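You operate a simulated robot arm through the tools that you are given. There is no shell and no other tool. Be economical: measure what you need, move in short steps, check, and stop when the job is done.

Carry out the task below with a simulated robot arm. There is one attempt and no reset: what you move stays moved.

TASK
Fetch the insert from the top of the packing bench and set it on top of the high yellow wheel.
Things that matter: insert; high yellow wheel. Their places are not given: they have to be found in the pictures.

It is judged by the outcome, as a careful person would: the job done as asked, and still so three seconds after it is handed in. It fails if anything else is knocked over, pushed out of place, dropped, spilled or broken.

THE ROBOT
A 7-joint arm with a two-finger parallel gripper, fixed in place. Base frame: the origin is at the foot of the arm, x ahead of it, y to its left, z up. Lengths are in m, angles in rad, forces in N, time in s.
With the tool pointing down near the work surface it reaches from about 0.22 to 0.58 m from the base axis. Its first joint turns from -1.152 to 1.152 rad. Payload 2.5 kg.
Tool frame: the origin (TCP) lies between the finger pads and is the grasp point; the fingertips stand 0.023 m ahead of it; z points along the fingers, y is the line along which they close. The gripper opens to 0.094 m. The fingers are 0.038 m wide and 0.01 m thick; the gripper's body (0.054 by 0.096 m) begins 0.039 m behind the TCP.
Orientation is that of the tool frame in the base frame, as [roll, pitch, yaw] about the fixed x, y, z axes, in that order (R = Rz(yaw) Ry(pitch) Rx(roll)). With the fingers straight down and closing along the base's y, the tool's x points along the base's -x, its y along +y and its z along -z.

THE INTERFACE
- The arm moves only by the tool move_arm. Its arguments are lists of equal length, an entry for each row: "offset": the shift along the tool's x, y, z in m, a list of three; "spin": the turn about the tool's z in rad; "hand": the gripper command, from -1 (shut) to 1 (fully open), values between in proportion. In form: {"offset": [[x, y, z], ...], "spin": [spin, ...], "hand": [hand, ...]}. A call has 1 to 8 rows; each row is the pose to reach, as a shift and turn from the pose commanded when the call began, along the tool's axes at that moment. A row lasts 0.2 s, in which the tool goes at most 0.05 m and 0.15 rad; a call with a longer step from one row to the next is refused whole, and so is a gripper value outside its range. A pose out of reach is approached as far as the arm can. The call stops where the force on the tool passes 40 N (or 10 N more than at its start, if that is more) or the arm is blocked; 0.2 s more then pass. The fingers move at their own pace (about 0.108 m/s each) and stop on an object; they squeeze with about 25 N. The grip force told is the motor's: it shows also when the fingers shut on nothing. Time passes only in rows, and 0.2 s behind the last, so rows that repeat a pose let the fingers close. It gives the time, the measured TCP pose, the force on the tool (base axes), the opening and the grip force at its end, in the units of the frame above (readings bear some noise), and new pictures: "pictures" is both (left out), scene, wrist or none.
- Cameras (640 x 400 px; columns grow to the right, rows downward): "scene" is fixed at [0.1015, -0.4072, 0.5289]; the picture's right is [0.92, -0.38, 0.00], its down [-0.27, -0.66, -0.70] and it looks along [0.27, 0.65, -0.71] (base axes); focal length 308 px, centre (320, 200). "wrist" rides on the gripper at [-0.039, 0, -0.044] in the tool frame; the picture's right is [0.00, -1.00, 0.00], its down [0.97, 0.00, -0.24] and it looks along [0.24, 0.00, 0.97] (tool axes); focal length 218 px, centre (320, 200).
- probe_pixels(camera, pixels): for up to 12 pixels [column, row] of the newest picture of that camera ("zoom" is the newest enlarged one), the place [x, y, z] in the base frame of the surface seen there, good to about 0.003 m. No time passes.
- close_up(camera, box): a new picture of the part [left, top, right, bottom] of that camera's present view, enlarged. No time passes.
- close_job(): hands the job in; it is judged then, once.

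Work in short steps. Measure before you move; look again where a grasp or a placing could have gone wrong, and mend it. You have 60 turns and 120 pictures in all, the two below and enlarged ones among them. Open the gripper and draw the arm clear of the work before you hand the job in, unless the task says otherwise; then end with one line.

The tools are called after ">>>" by a JSON object that holds its "method" and its "body". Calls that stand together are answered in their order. move_arm: Moves the arm, as the interface text tells. Its arguments: {"type":"object","properties":{"offset":{"type":"array"},"spin":{"type":"array"},"hand":{"type":"array"},"pictures":{"type":"string","enum":["both","scene","wrist","none"]}},"required":["offset","spin","hand"]} The other tools are called the same way: probe_pixels (camera, pixels) gives the place of the surface under pixels of a picture; close_up (camera, box) takes an enlarged picture of a part of a camera's view; close_job () hands the job in.

At the start:

```text
time: 0.0
position: [0.3516, -0.1398, 0.2851]
ee_rot: [3.141, 0.0, -3.141]
ft_force: [-0.3, -0.1, -0.2]
gripper_width: 0.0941
gripper_force: 0.1
```

scene: 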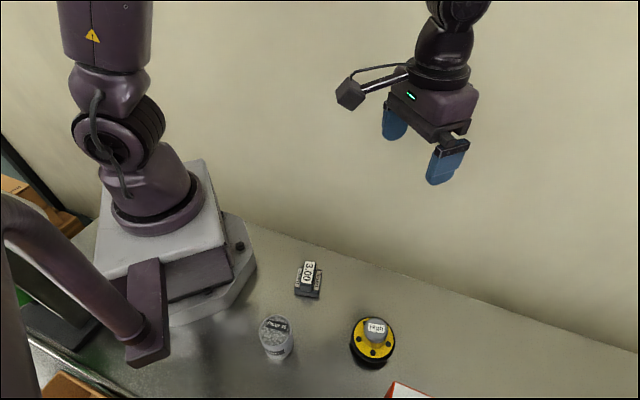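
wrist: 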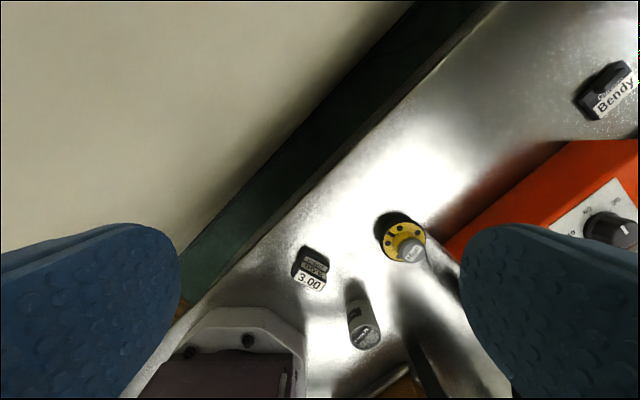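

The scene shows a small black block (308,278), a grey canister (276,337), and a yellow wheel (373,340). I'll enlarge both views to identify them.

>>> {"method": "close_up", "body": {"camera": "scene", "box": [230, 240, 430, 400]}}

>>> {"method": "close_up", "body": {"camera": "wrist", "box": [270, 180, 470, 380]}}

>>> {"method": "close_up", "body": {"camera": "wrist", "box": [440, 40, 640, 260]}}

>>> {"method": "probe_pixels", "body": {"camera": "scene", "pixels": [[308, 265], [308, 290], [276, 323], [278, 345], [376, 328], [373, 350], [360, 335], [390, 338], [340, 300], [405, 392]]}}

>>> {"method": "probe_pixels", "body": {"camera": "wrist", "pixels": [[313, 265], [310, 281], [362, 335], [410, 250], [395, 240], [605, 90], [600, 230], [550, 190], [380, 300]]}}

```text
2.50 times, centred on (330, 320) of scene
```

zoom: 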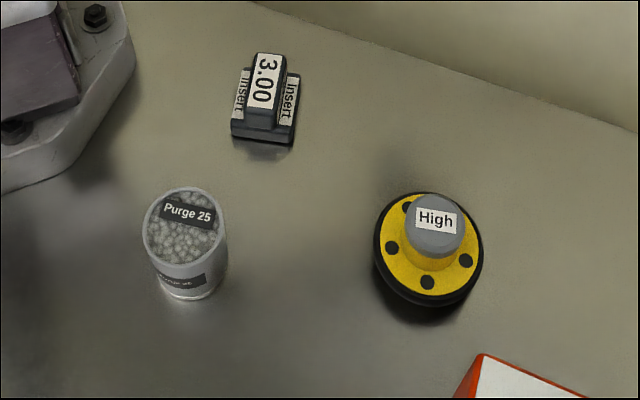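

```text
2.00 times, centred on (370, 280) of wrist
```

zoom: 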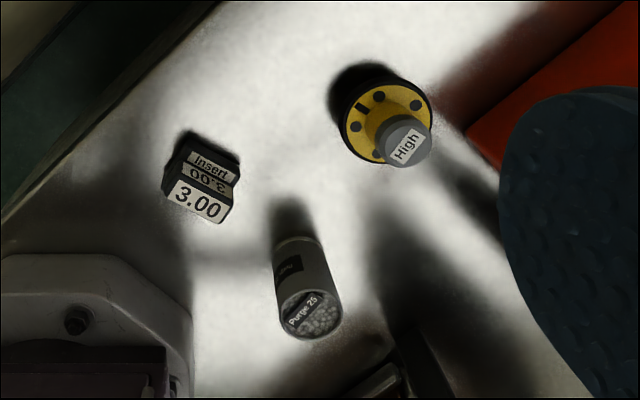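

```text
1.82 times, centred on (540, 150) of wrist
```

zoom: 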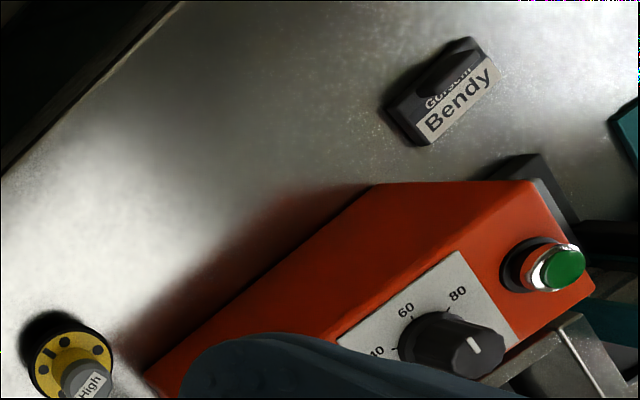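

```text
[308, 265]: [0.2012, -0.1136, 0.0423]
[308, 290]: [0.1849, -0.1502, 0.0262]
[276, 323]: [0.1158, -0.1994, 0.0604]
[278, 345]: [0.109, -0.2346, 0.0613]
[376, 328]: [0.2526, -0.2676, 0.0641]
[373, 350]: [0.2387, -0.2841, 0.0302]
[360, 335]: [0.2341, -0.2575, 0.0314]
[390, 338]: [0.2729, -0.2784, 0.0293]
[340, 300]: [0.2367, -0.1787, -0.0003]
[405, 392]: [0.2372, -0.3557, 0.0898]
```

```text
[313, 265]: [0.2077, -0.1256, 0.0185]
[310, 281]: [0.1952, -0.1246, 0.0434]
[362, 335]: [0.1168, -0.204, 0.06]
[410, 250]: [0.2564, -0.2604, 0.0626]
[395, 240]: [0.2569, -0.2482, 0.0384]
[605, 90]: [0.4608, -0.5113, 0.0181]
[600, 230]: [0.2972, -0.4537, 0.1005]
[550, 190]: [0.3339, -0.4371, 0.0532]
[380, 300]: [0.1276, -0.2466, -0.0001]
```

The block at (308,278) is labelled "Insert 3.00"; the yellow wheel at (373,340) has a grey hub labelled "High". I'll measure both in detail.

>>> {"method": "close_up", "body": {"camera": "scene", "box": [278, 250, 342, 306]}}

>>> {"method": "close_up", "body": {"camera": "scene", "box": [336, 304, 408, 376]}}

```text
7.14 times, centred on (310, 278) of scene
```

zoom: 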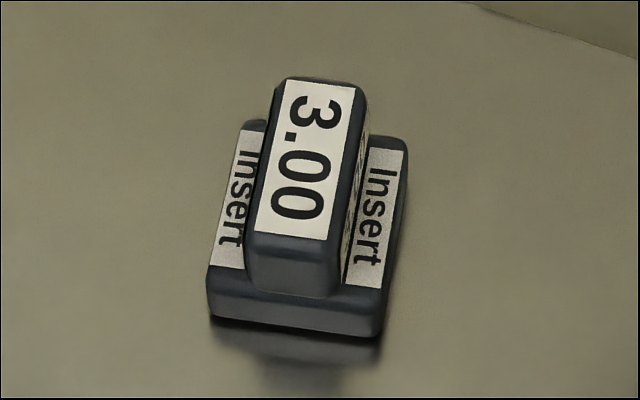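

```text
5.56 times, centred on (372, 340) of scene
```

zoom: 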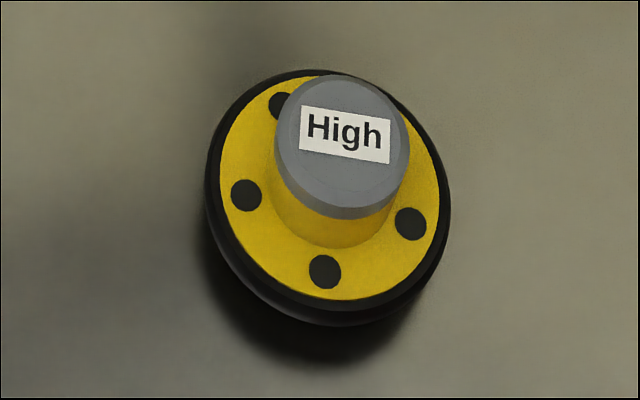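

Probing hub edges in the zoom, and insert corners through scene pixels.

>>> {"method": "probe_pixels", "body": {"camera": "zoom", "pixels": [[342, 140], [284, 140], [402, 140], [342, 84], [342, 200], [300, 100], [385, 185], [246, 195], [410, 224], [325, 272]]}}

>>> {"method": "probe_pixels", "body": {"camera": "scene", "pixels": [[305.2, 261.8], [314.7, 263], [301.6, 282.2], [311.2, 283.5], [321.3, 270.5], [318.2, 287.5], [299.9, 269], [295.7, 286.7], [295.2, 291], [317, 294], [306.5, 292]]}}

```text
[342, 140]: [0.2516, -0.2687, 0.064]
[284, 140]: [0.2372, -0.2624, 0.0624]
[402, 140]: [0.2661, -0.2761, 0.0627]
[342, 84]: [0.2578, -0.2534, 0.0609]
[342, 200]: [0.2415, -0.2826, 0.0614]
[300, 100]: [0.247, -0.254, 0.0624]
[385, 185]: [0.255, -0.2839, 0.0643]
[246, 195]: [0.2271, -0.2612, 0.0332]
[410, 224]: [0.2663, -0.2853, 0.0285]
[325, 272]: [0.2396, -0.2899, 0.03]
```

```text
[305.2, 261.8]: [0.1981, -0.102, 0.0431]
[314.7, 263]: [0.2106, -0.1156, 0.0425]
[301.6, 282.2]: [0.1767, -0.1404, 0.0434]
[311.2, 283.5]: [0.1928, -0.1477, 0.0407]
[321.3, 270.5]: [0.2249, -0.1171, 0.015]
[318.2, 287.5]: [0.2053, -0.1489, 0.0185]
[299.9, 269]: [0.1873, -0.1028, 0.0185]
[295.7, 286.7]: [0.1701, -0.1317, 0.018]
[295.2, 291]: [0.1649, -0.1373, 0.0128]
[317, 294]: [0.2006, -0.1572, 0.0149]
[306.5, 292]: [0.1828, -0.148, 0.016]
```

Hub top is about (0.251,-0.268,0.063), ~33 mm across. Insert's top tier is centred near (0.1945,-0.1264), z 0.018–0.043, ~18 mm wide, long axis ~60° from x. I move over it at z≈0.15, turning -1.047 so the fingers close across the tier.

>>> {"method": "move_arm", "body": {"offset": [[0.022, 0.002, 0.019], [0.045, 0.004, 0.038], [0.067, 0.006, 0.058], [0.09, 0.008, 0.077], [0.112, 0.01, 0.096], [0.135, 0.012, 0.115], [0.157, 0.0134, 0.135], [0.157, 0.0134, 0.135]], "spin": [-0.15, -0.3, -0.45, -0.6, -0.75, -0.9, -1.047, -1.047], "hand": [0, 0, 0, 0, 0, 0, 0, 0]}}

>>> {"method": "probe_pixels", "body": {"camera": "scene", "pixels": [[250, 262], [238, 246], [225, 285]]}}

```text
time: 1.8
position: [0.1938, -0.1243, 0.1485]
ee_rot: [-3.141, 0.001, -2.093]
ft_force: [0.1, -0.2, 0.3]
gripper_width: 0.0471
gripper_force: 0.1
```

scene: 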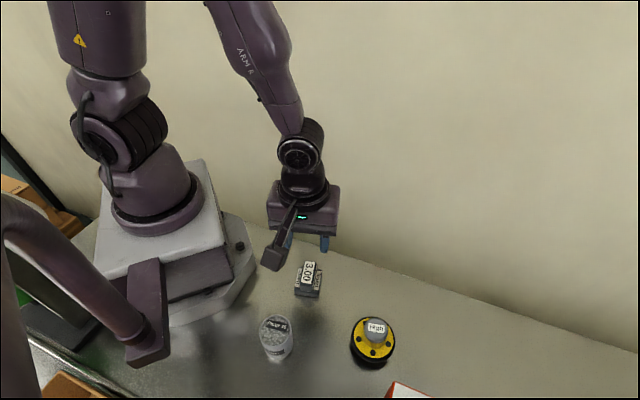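
wrist: 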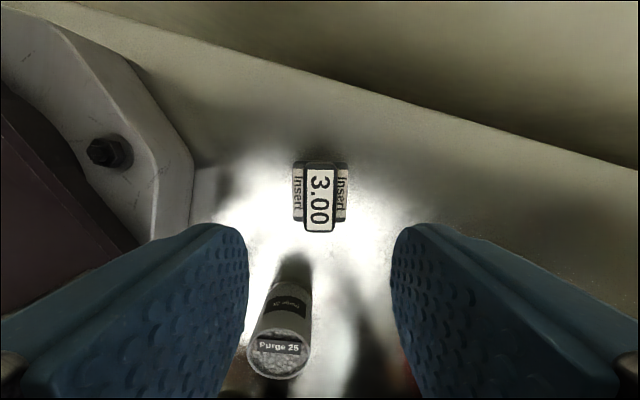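

```text
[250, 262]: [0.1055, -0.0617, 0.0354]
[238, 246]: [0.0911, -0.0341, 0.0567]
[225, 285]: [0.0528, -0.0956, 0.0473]
```

The insert is aligned under the gripper. An arm-like bracket sticks out at (272,258) in the scene; I check its place, and the tier edges in the wrist view.

>>> {"method": "probe_pixels", "body": {"camera": "scene", "pixels": [[272, 262], [268, 250], [285, 228], [280, 250]]}}

>>> {"method": "probe_pixels", "body": {"camera": "wrist", "pixels": [[308, 172], [331, 172], [308, 228], [332, 228], [320, 200], [295, 200], [346, 200], [280, 355], [285, 300]]}}

>>> {"method": "close_up", "body": {"camera": "wrist", "box": [270, 140, 370, 250]}}

```text
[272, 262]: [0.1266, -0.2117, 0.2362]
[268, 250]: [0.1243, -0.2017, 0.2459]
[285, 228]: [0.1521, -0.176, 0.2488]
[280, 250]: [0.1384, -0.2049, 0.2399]
```

```text
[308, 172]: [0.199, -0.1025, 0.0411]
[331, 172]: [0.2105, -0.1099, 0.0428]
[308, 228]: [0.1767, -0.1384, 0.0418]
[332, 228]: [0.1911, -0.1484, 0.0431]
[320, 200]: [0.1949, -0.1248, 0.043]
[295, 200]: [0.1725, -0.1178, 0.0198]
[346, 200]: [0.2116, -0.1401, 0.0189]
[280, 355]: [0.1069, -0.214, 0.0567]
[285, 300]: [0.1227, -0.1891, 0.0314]
```

```text
3.64 times, centred on (320, 195) of wrist
```

zoom: 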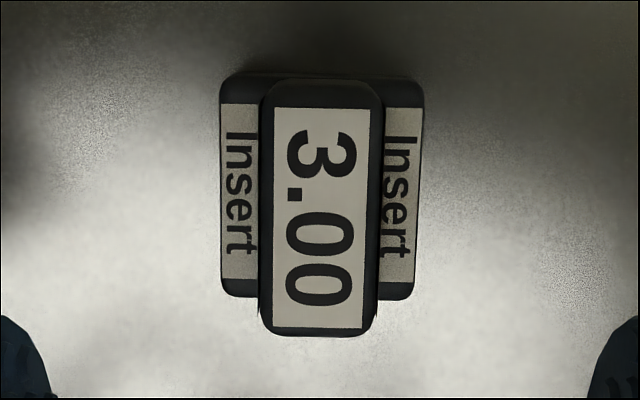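

TCP is within 1 mm of the tier's centre and the block is square to the fingers; the bracket clears the canister by height. Descend to TCP z≈0.046 (tips just above the lower step).

>>> {"method": "move_arm", "body": {"offset": [[0, 0, 0.035], [0, 0, 0.07], [0, 0, 0.09], [0, 0, 0.103], [0, 0, 0.103]], "spin": [0, 0, 0, 0, 0], "hand": [0, 0, 0, 0, 0]}}

```text
time: 3.0
position: [0.1962, -0.1249, 0.0484]
ee_rot: [3.141, 0.0, -2.093]
ft_force: [0.1, 0.5, -0.1]
gripper_width: 0.047
gripper_force: 0.1
```

scene: 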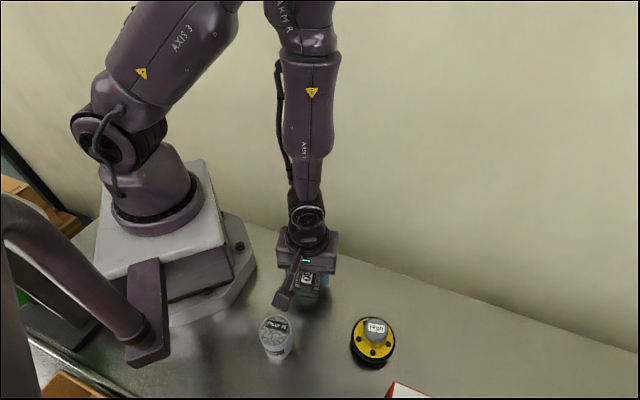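
wrist: 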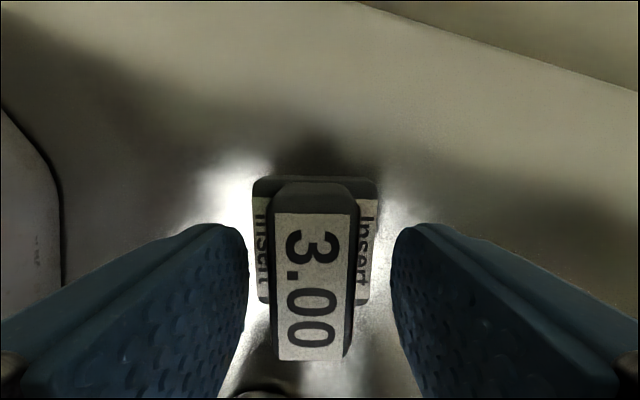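

Fingers straddle the tier; nudge 3 mm lower and 1 mm toward tool +y, then close.

>>> {"method": "move_arm", "body": {"offset": [[0, 0.0012, 0.0025], [0, 0.0012, 0.0025], [0, 0.0012, 0.0025], [0, 0.0012, 0.0025], [0, 0.0012, 0.0025]], "spin": [0, 0, 0, 0, 0], "hand": [0, 0, -1, -1, -1]}}

```text
time: 4.2
position: [0.1947, -0.1263, 0.0459]
ee_rot: [-3.141, 0.001, -2.094]
ft_force: [0.1, 0.6, 0.9]
gripper_width: 0.0235
gripper_force: 25.4
```

scene: 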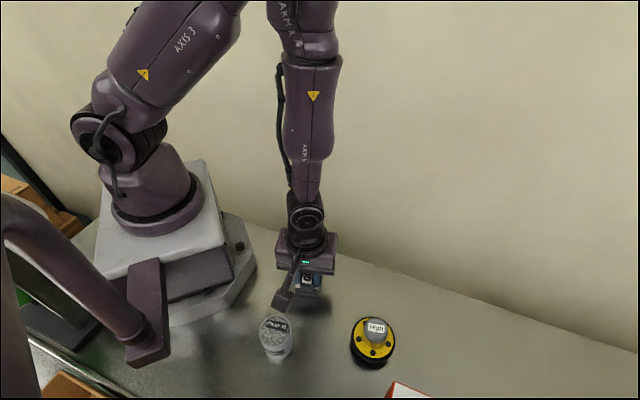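
wrist: 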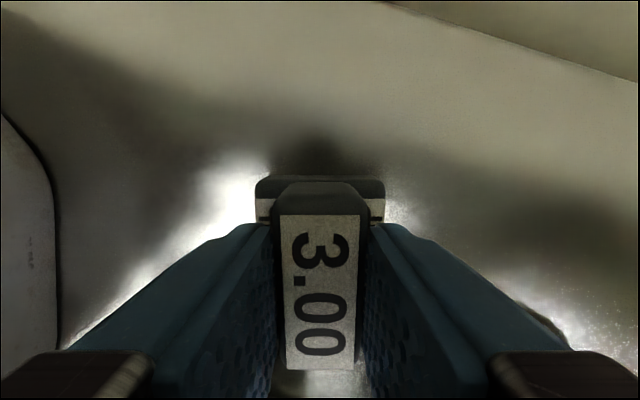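

Gripped at 23.5 mm with 25 N. Lift 0.09 straight up and check.

>>> {"method": "move_arm", "body": {"offset": [[0, 0, -0.02], [0, 0, -0.05], [0, 0, -0.09], [0, 0, -0.09]], "spin": [0, 0, 0, 0], "hand": [-1, -1, -1, -1]}}

```text
time: 5.2
position: [0.1947, -0.1256, 0.1362]
ee_rot: [3.14, 0.0, -2.095]
ft_force: [0.0, 0.8, -0.3]
gripper_width: 0.0
gripper_force: 24.8
```

scene: 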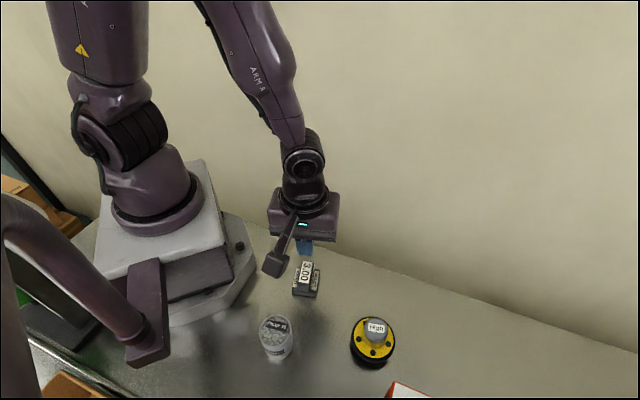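
wrist: 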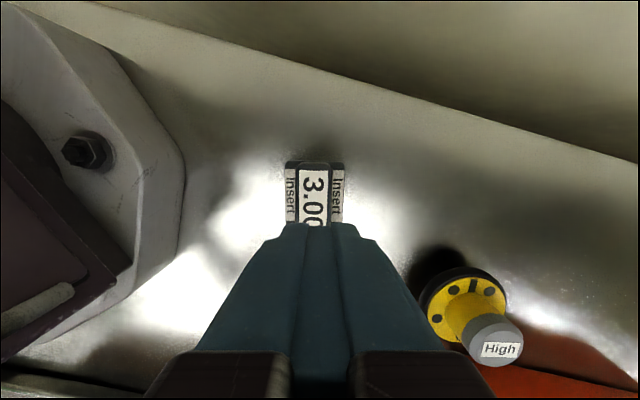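

The fingers shut on nothing: the insert slipped out and stays on the bench. I open and look at its shape and present pose.

>>> {"method": "move_arm", "body": {"offset": [[0, 0, 0], [0, 0, 0], [0, 0, 0]], "spin": [0, 0, 0], "hand": [0.4, 0.4, 0.4], "pictures": "wrist"}}

>>> {"method": "close_up", "body": {"camera": "wrist", "box": [270, 140, 370, 250]}}

>>> {"method": "close_up", "body": {"camera": "scene", "box": [278, 250, 342, 306]}}

```text
time: 6.0
position: [0.1932, -0.1249, 0.1359]
ee_rot: [3.14, 0.0, -2.093]
ft_force: [0.7, -0.4, -0.5]
gripper_width: 0.0657
gripper_force: 0.0
```

wrist: 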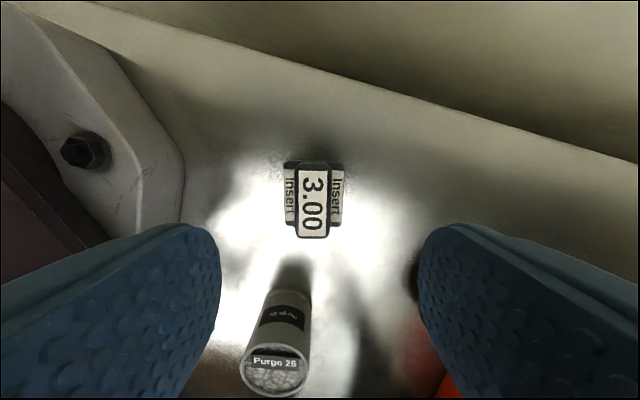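

```text
3.64 times, centred on (320, 195) of wrist
```

zoom: 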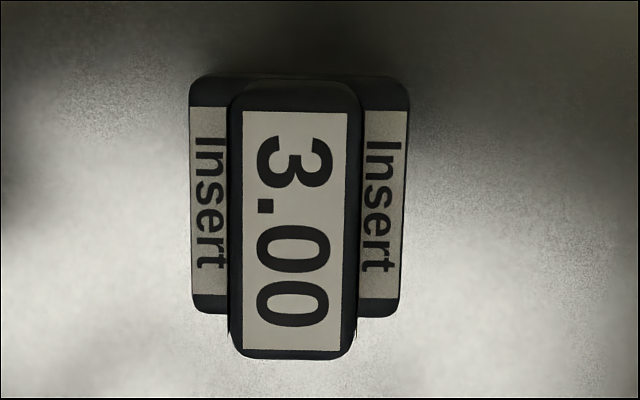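

```text
7.14 times, centred on (310, 278) of scene
```

zoom: 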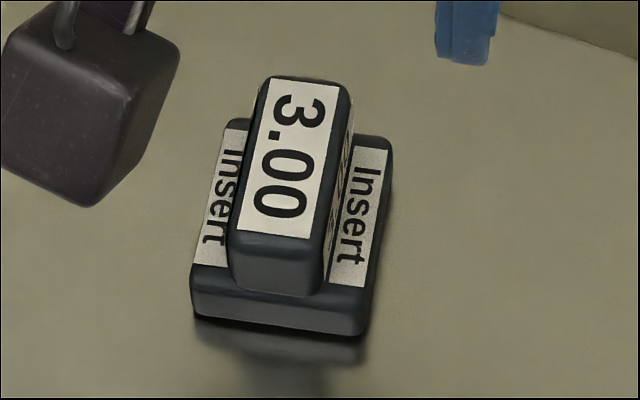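

The insert shifted about 3 mm and is still upright. I'll instead grip its wider base block across its vertical sides; first re-measure its pose.

>>> {"method": "probe_pixels", "body": {"camera": "wrist", "pixels": [[286, 166], [342, 166], [286, 222], [341, 222], [302, 170], [329, 170], [301, 234], [327, 234], [314, 200]]}}

>>> {"method": "probe_pixels", "body": {"camera": "zoom", "pixels": [[230, 125], [385, 150], [200, 280], [360, 297], [195, 310], [362, 325], [280, 275], [280, 310], [370, 270]]}}

```text
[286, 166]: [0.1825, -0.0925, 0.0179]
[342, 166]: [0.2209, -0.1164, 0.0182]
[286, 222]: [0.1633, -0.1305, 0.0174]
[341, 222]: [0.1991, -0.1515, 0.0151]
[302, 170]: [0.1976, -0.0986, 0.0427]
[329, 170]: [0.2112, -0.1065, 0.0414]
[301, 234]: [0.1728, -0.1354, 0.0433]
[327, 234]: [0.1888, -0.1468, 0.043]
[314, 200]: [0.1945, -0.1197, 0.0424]
```

```text
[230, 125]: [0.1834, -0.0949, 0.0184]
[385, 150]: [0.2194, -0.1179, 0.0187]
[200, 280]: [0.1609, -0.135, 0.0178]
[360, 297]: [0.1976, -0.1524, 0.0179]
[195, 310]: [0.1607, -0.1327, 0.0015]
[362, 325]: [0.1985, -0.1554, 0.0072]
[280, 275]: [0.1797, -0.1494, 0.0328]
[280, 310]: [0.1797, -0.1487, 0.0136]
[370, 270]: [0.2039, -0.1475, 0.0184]
```

Base is ~45 mm wide, ~43 mm long, centred about (0.1915,-0.1235), same angle. Descend with fingers outside it, tips near z≈0.005.

>>> {"method": "move_arm", "body": {"offset": [[-0.001, 0.003, 0.0], [-0.001, 0.003, 0.04], [-0.001, 0.003, 0.075], [-0.001, 0.003, 0.095], [-0.001, 0.003, 0.106], [-0.001, 0.003, 0.106]], "spin": [0, 0, 0, 0, 0, 0], "hand": [0.6, 0.6, 0.6, 0.6, 0.6, 0.6]}}

```text
time: 7.4
position: [0.1919, -0.1233, 0.0306]
ee_rot: [-3.141, 0.001, -2.094]
ft_force: [0.6, 0.0, -0.3]
gripper_width: 0.0752
gripper_force: 0.2
```

scene: 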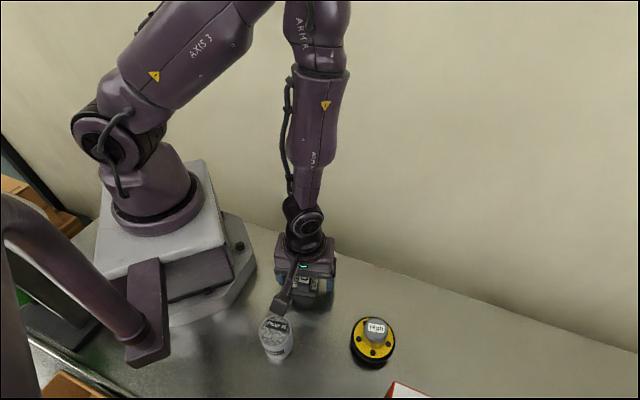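
wrist: 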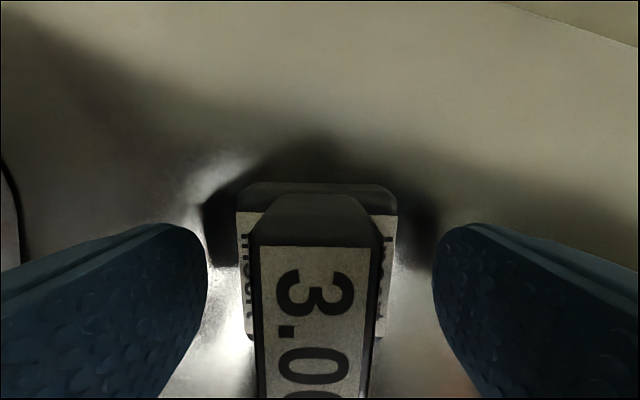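

Fingers are either side of the base. Lower 3 mm more and close fully.

>>> {"method": "move_arm", "body": {"offset": [[0, 0, 0.003], [0, 0, 0.003], [0, 0, 0.003], [0, 0, 0.003], [0, 0, 0.003], [0, 0, 0.003]], "spin": [0, 0, 0, 0, 0, 0], "hand": [0.6, -1, -1, -1, -1, -1], "pictures": "wrist"}}

>>> {"method": "move_arm", "body": {"offset": [[0, 0, -0.002], [0, 0, -0.004], [0, 0, -0.007], [0, 0, -0.01], [0, 0, -0.01]], "spin": [0, 0, 0, 0, 0], "hand": [-1, -1, -1, -1, -1]}}

```text
time: 8.8
position: [0.1912, -0.1237, 0.0293]
ee_rot: [3.141, 0.0, -2.096]
ft_force: [0.1, 0.1, 2.3]
gripper_width: 0.0452
gripper_force: 24.9
```

wrist: 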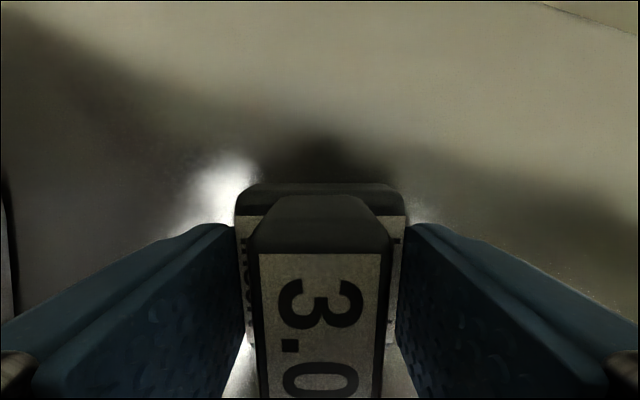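

```text
time: 10.0
position: [0.1907, -0.1231, 0.038]
ee_rot: [-3.141, 0.001, -2.095]
ft_force: [0.4, 0.1, -1.0]
gripper_width: 0.0451
gripper_force: 24.9
```

scene: 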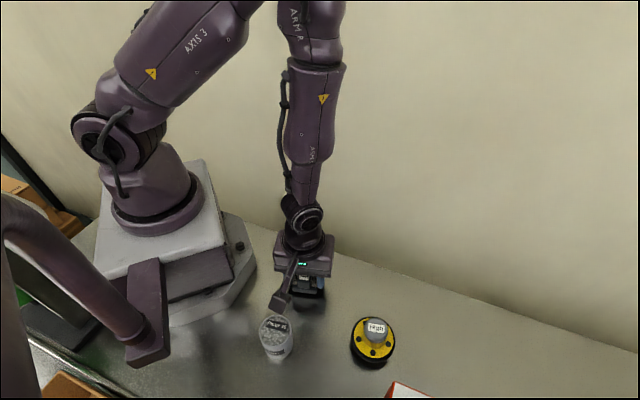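
wrist: 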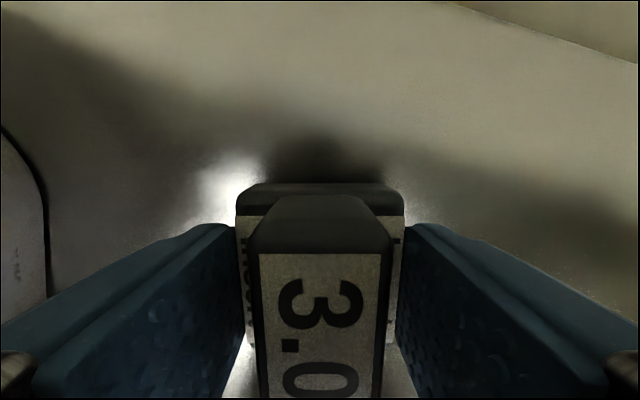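

It came up with the gripper (view unchanged, width 45 mm). Continue lifting slowly.

>>> {"method": "move_arm", "body": {"offset": [[0, 0, -0.01], [0, 0, -0.02], [0, 0, -0.032], [0, 0, -0.045], [0, 0, -0.058], [0, 0, -0.071], [0, 0, -0.083], [0, 0, -0.09]], "spin": [0, 0, 0, 0, 0, 0, 0, 0], "hand": [-1, -1, -1, -1, -1, -1, -1, -1]}}

```text
time: 11.8
position: [0.1919, -0.1236, 0.1244]
ee_rot: [-3.139, 0.0, -2.094]
ft_force: [0.5, 0.3, -1.2]
gripper_width: 0.0451
gripper_force: 24.8
```

scene: 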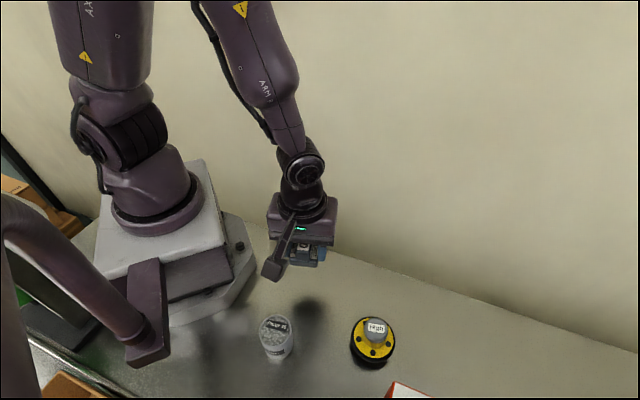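
wrist: 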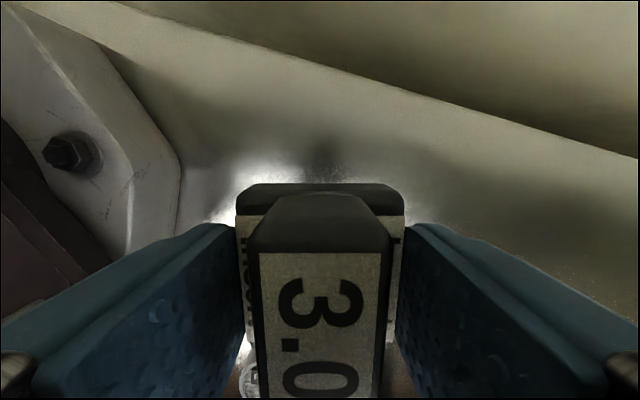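

Held firmly. Before traversing, check the purple fixture at left foreground and orange box heights versus my bracket's path.

>>> {"method": "probe_pixels", "body": {"camera": "scene", "pixels": [[150, 310], [60, 240], [100, 290], [30, 215], [400, 392], [276, 323], [265, 275]]}}

```text
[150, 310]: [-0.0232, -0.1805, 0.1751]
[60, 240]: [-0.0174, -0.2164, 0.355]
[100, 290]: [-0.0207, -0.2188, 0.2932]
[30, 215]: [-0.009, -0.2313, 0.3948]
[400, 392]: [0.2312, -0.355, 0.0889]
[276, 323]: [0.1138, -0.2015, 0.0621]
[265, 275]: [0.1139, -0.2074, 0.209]
```

Everything is clear. Traverse at height to above the hub.

>>> {"method": "move_arm", "body": {"offset": [[0.008, -0.01, -0.005], [0.024, -0.031, -0.005], [0.04, -0.052, -0.005], [0.056, -0.073, -0.005], [0.072, -0.094, -0.005], [0.088, -0.114, -0.005], [0.0961, -0.124, -0.005], [0.0961, -0.124, -0.005]], "spin": [0, 0, 0, 0, 0, 0, 0, 0], "hand": [-1, -1, -1, -1, -1, -1, -1, -1]}}

>>> {"method": "close_up", "body": {"camera": "scene", "box": [300, 220, 460, 380]}}

```text
time: 13.6
position: [0.2506, -0.2688, 0.1325]
ee_rot: [3.141, 0.001, -2.095]
ft_force: [-0.8, 0.8, -0.7]
gripper_width: 0.0454
gripper_force: 24.7
```

scene: 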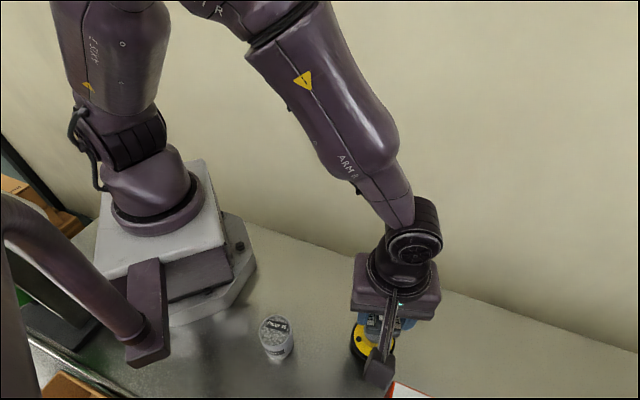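
wrist: 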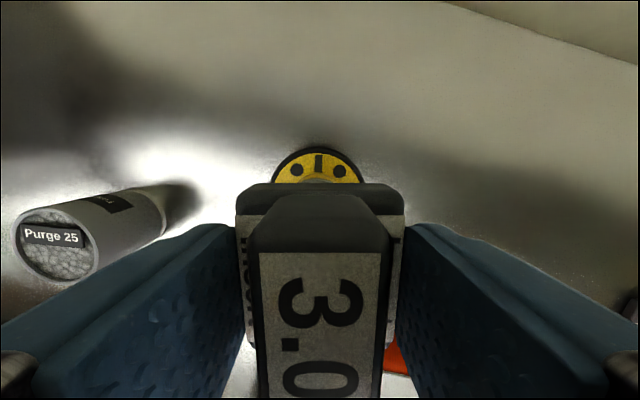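

```text
2.50 times, centred on (380, 300) of scene
```

zoom: 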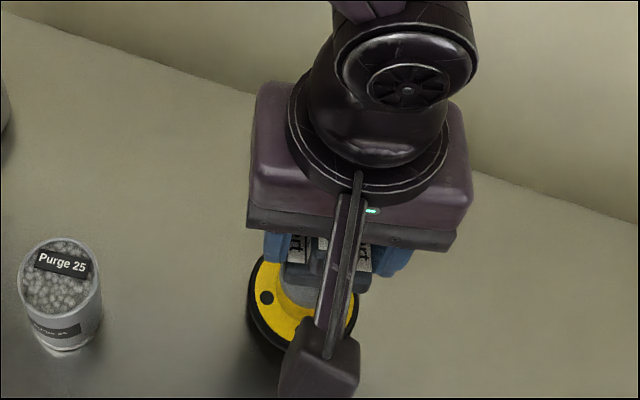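

The wheel's rim is centred (col 318) beneath the insert. Descend to about 5 mm above contact (expected TCP z≈0.092).

>>> {"method": "move_arm", "body": {"offset": [[0, 0, 0.012], [0, 0, 0.024], [0, 0, 0.034], [0, 0, 0.034]], "spin": [0, 0, 0, 0], "hand": [-1, -1, -1, -1]}}

>>> {"method": "close_up", "body": {"camera": "scene", "box": [330, 290, 430, 380]}}

```text
time: 14.6
position: [0.2489, -0.2695, 0.0964]
ee_rot: [-3.14, 0.0, -2.096]
ft_force: [1.0, -1.0, 0.6]
gripper_width: 0.0453
gripper_force: 25.3
```

scene: 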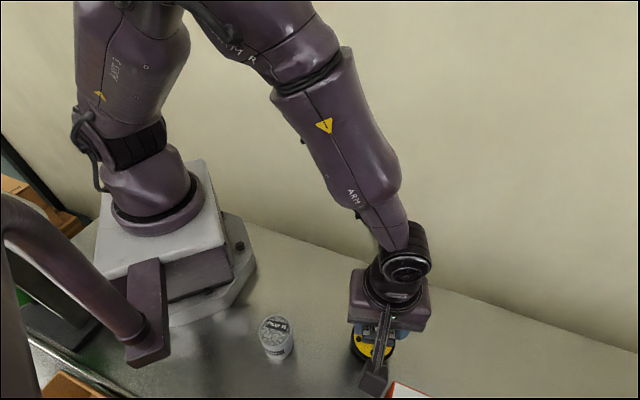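
wrist: 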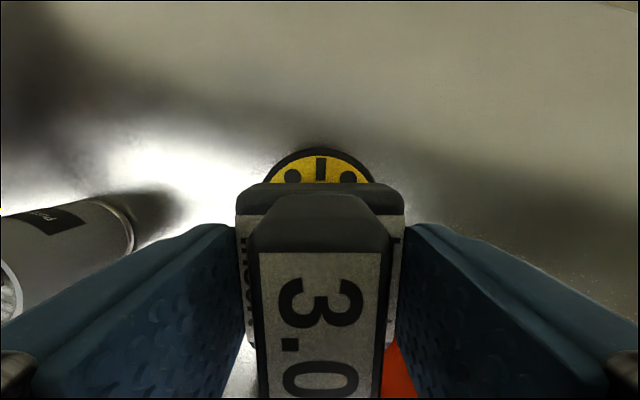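

```text
4.44 times, centred on (380, 335) of scene
```

zoom: 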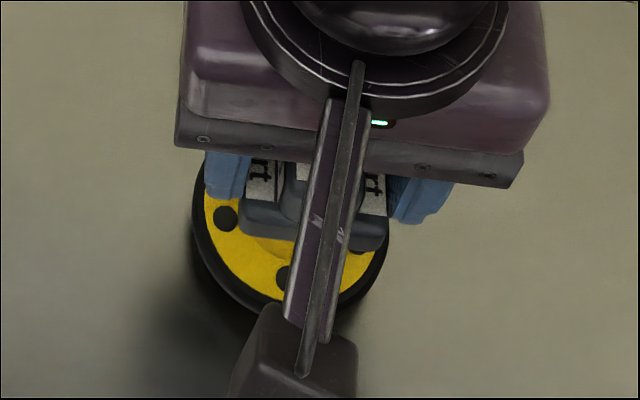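

Check the insert's actual ends against the hub centre (0.251,-0.2685).

>>> {"method": "probe_pixels", "body": {"camera": "zoom", "pixels": [[250, 222], [275, 230], [375, 240], [262, 180], [372, 195]]}}

>>> {"method": "probe_pixels", "body": {"camera": "wrist", "pixels": [[245, 186], [396, 186], [320, 189], [320, 166], [292, 177], [348, 178]]}}

```text
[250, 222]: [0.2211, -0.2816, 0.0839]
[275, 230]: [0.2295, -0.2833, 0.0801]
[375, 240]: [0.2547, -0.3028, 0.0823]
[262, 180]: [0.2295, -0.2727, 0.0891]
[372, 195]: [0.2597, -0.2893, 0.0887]
```

```text
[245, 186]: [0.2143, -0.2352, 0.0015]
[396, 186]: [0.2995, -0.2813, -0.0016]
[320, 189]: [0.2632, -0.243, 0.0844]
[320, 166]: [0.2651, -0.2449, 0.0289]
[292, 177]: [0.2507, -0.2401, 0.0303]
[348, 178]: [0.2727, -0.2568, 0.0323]
```

Insert centre ≈ (0.2505,-0.2676), matching the hub. Lower in 1–1.5 mm rows to contact.

>>> {"method": "move_arm", "body": {"offset": [[0, 0, 0.0012], [0, 0, 0.0024], [0, 0, 0.0034], [0, 0, 0.0034]], "spin": [0, 0, 0, 0], "hand": [-1, -1, -1, -1], "pictures": "none"}}

```text
time: 15.6
position: [0.2502, -0.2679, 0.0935]
ee_rot: [-3.14, 0.001, -2.095]
ft_force: [-0.2, -0.1, -0.3]
gripper_width: 0.0448
gripper_force: 25.4
```

No contact yet; continue in small steps.

>>> {"method": "move_arm", "body": {"offset": [[0, 0, 0.0006], [0, 0, 0.0012], [0, 0, 0.0018], [0, 0, 0.0018]], "spin": [0, 0, 0, 0], "hand": [-1, -1, -1, -1], "pictures": "none"}}

```text
time: 16.6
position: [0.2489, -0.2685, 0.0907]
ee_rot: [-3.141, -0.002, -2.094]
ft_force: [-0.1, 0.4, -1.2]
gripper_width: 0.0454
gripper_force: 25.1
```

>>> {"method": "move_arm", "body": {"offset": [[0, 0, 0.0006], [0, 0, 0.0012], [0, 0, 0.0015], [0, 0, 0.0015]], "spin": [0, 0, 0, 0], "hand": [-1, -1, -1, -1]}}

>>> {"method": "close_up", "body": {"camera": "scene", "box": [330, 290, 430, 380]}}

```text
time: 17.6
position: [0.2509, -0.2683, 0.0907]
ee_rot: [3.14, -0.001, -2.094]
ft_force: [-1.9, 0.7, 5.8]
gripper_width: 0.0452
gripper_force: 25.1
```

scene: 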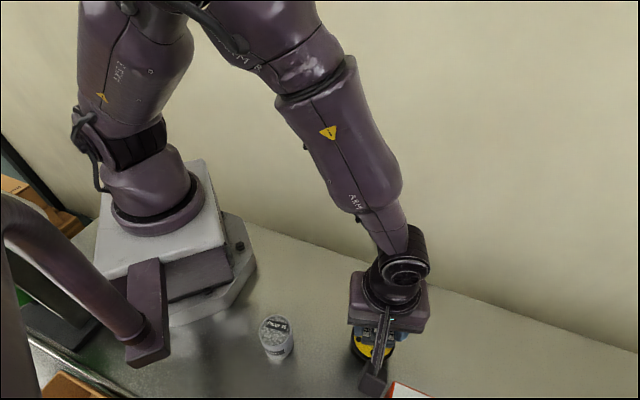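
wrist: 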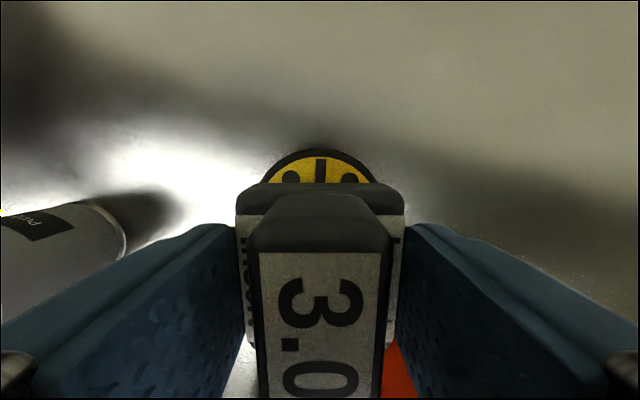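

```text
4.44 times, centred on (380, 335) of scene
```

zoom: 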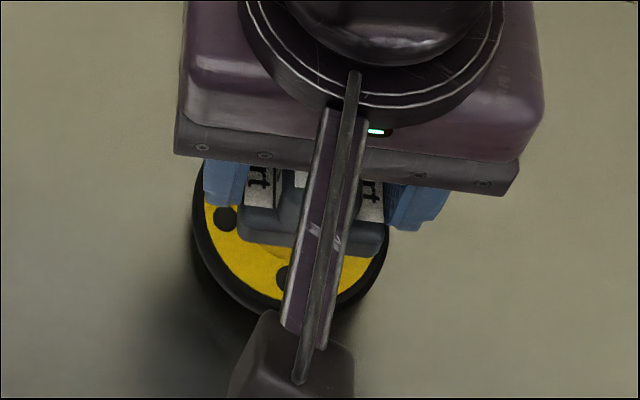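

Contact: 5.8 N upward. Release in place gradually.

>>> {"method": "move_arm", "body": {"offset": [[0, 0, -0.0005], [0, 0, -0.0005], [0, 0, -0.0005], [0, 0, -0.0005], [0, 0, -0.0005]], "spin": [0, 0, 0, 0, 0], "hand": [-0.1, 0.05, 0.2, 0.5, 0.6], "pictures": "wrist"}}

```text
time: 18.8
position: [0.2504, -0.2683, 0.091]
ee_rot: [-3.14, 0.001, -2.094]
ft_force: [-0.5, -0.5, -0.5]
gripper_width: 0.0749
gripper_force: 0.0
```

wrist: 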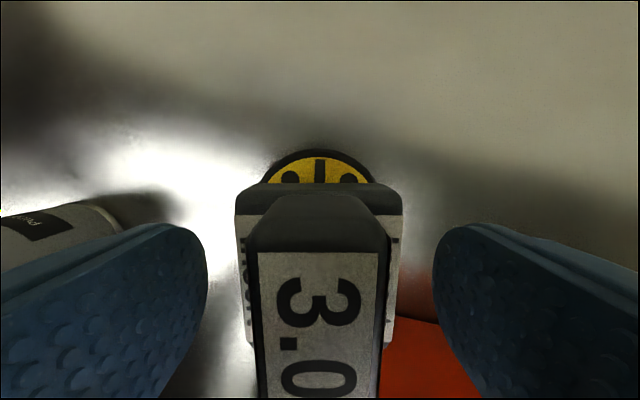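

The insert stays put and level with fingers open. Withdraw straight up.

>>> {"method": "move_arm", "body": {"offset": [[0, 0, -0.015], [0, 0, -0.04], [0, 0, -0.075], [0, 0, -0.11], [0, 0, -0.145], [0, 0, -0.145]], "spin": [0, 0, 0, 0, 0, 0], "hand": [0.6, 0.6, 0.6, 0.6, 0.6, 0.6]}}

```text
time: 20.2
position: [0.2487, -0.2666, 0.2358]
ee_rot: [-3.142, -0.001, -2.094]
ft_force: [-0.1, 0.6, 0.5]
gripper_width: 0.0752
gripper_force: 0.1
```

scene: 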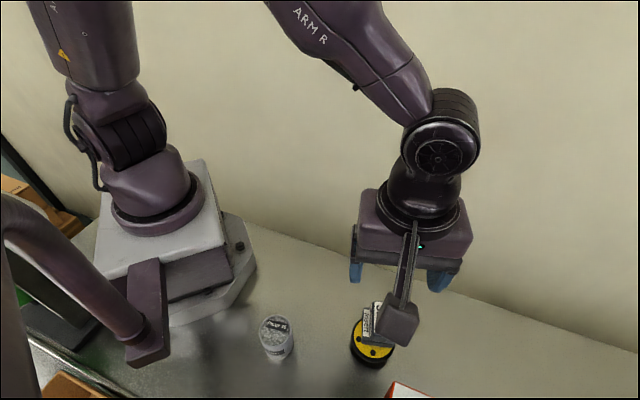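
wrist: 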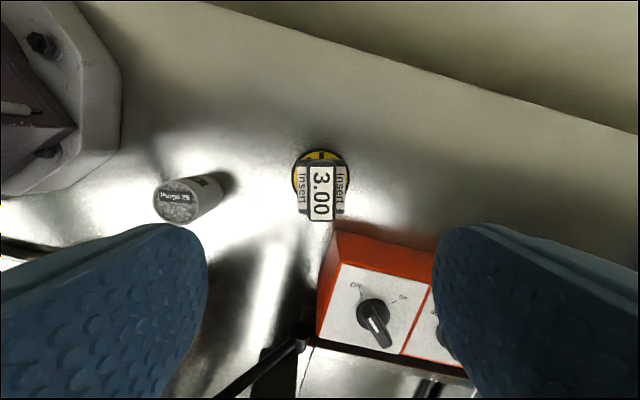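

The insert sits on the hub. Draw the arm aside for a clear scene check.

>>> {"method": "move_arm", "body": {"offset": [[-0.03, 0, 0], [-0.06, 0, 0], [-0.1, 0, 0], [-0.13, 0, 0], [-0.13, 0, 0]], "spin": [0, 0, 0, 0, 0], "hand": [0.6, 0.6, 0.6, 0.6, 0.6], "pictures": "none"}}

>>> {"method": "close_up", "body": {"camera": "scene", "box": [310, 280, 430, 400]}}

```text
time: 21.4
position: [0.3156, -0.1546, 0.2335]
ee_rot: [3.141, 0.002, -2.094]
ft_force: [-0.2, 0.4, 0.5]
gripper_width: 0.0751
gripper_force: 0.0
```

```text
3.33 times, centred on (370, 340) of scene
```

zoom: 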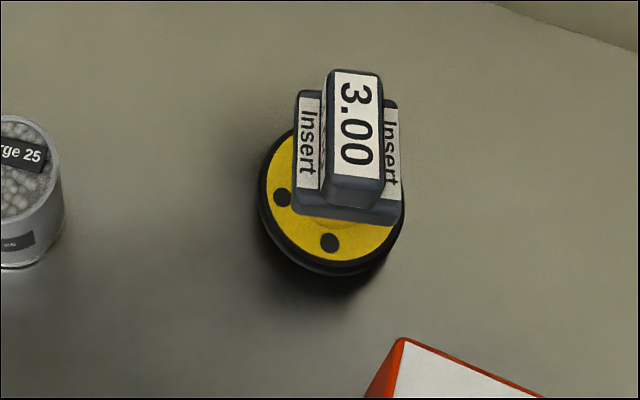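

The insert rests level on the hub of the High wheel, nothing else has moved, and the arm is clear with its gripper open. Handing in.

>>> {"method": "close_job", "body": {}}

```text
The job is handed in.
```

The insert is set on top of the high yellow wheel; the first grip slipped and nudged it about 3 mm on the bench, the second held, and nothing else was disturbed.
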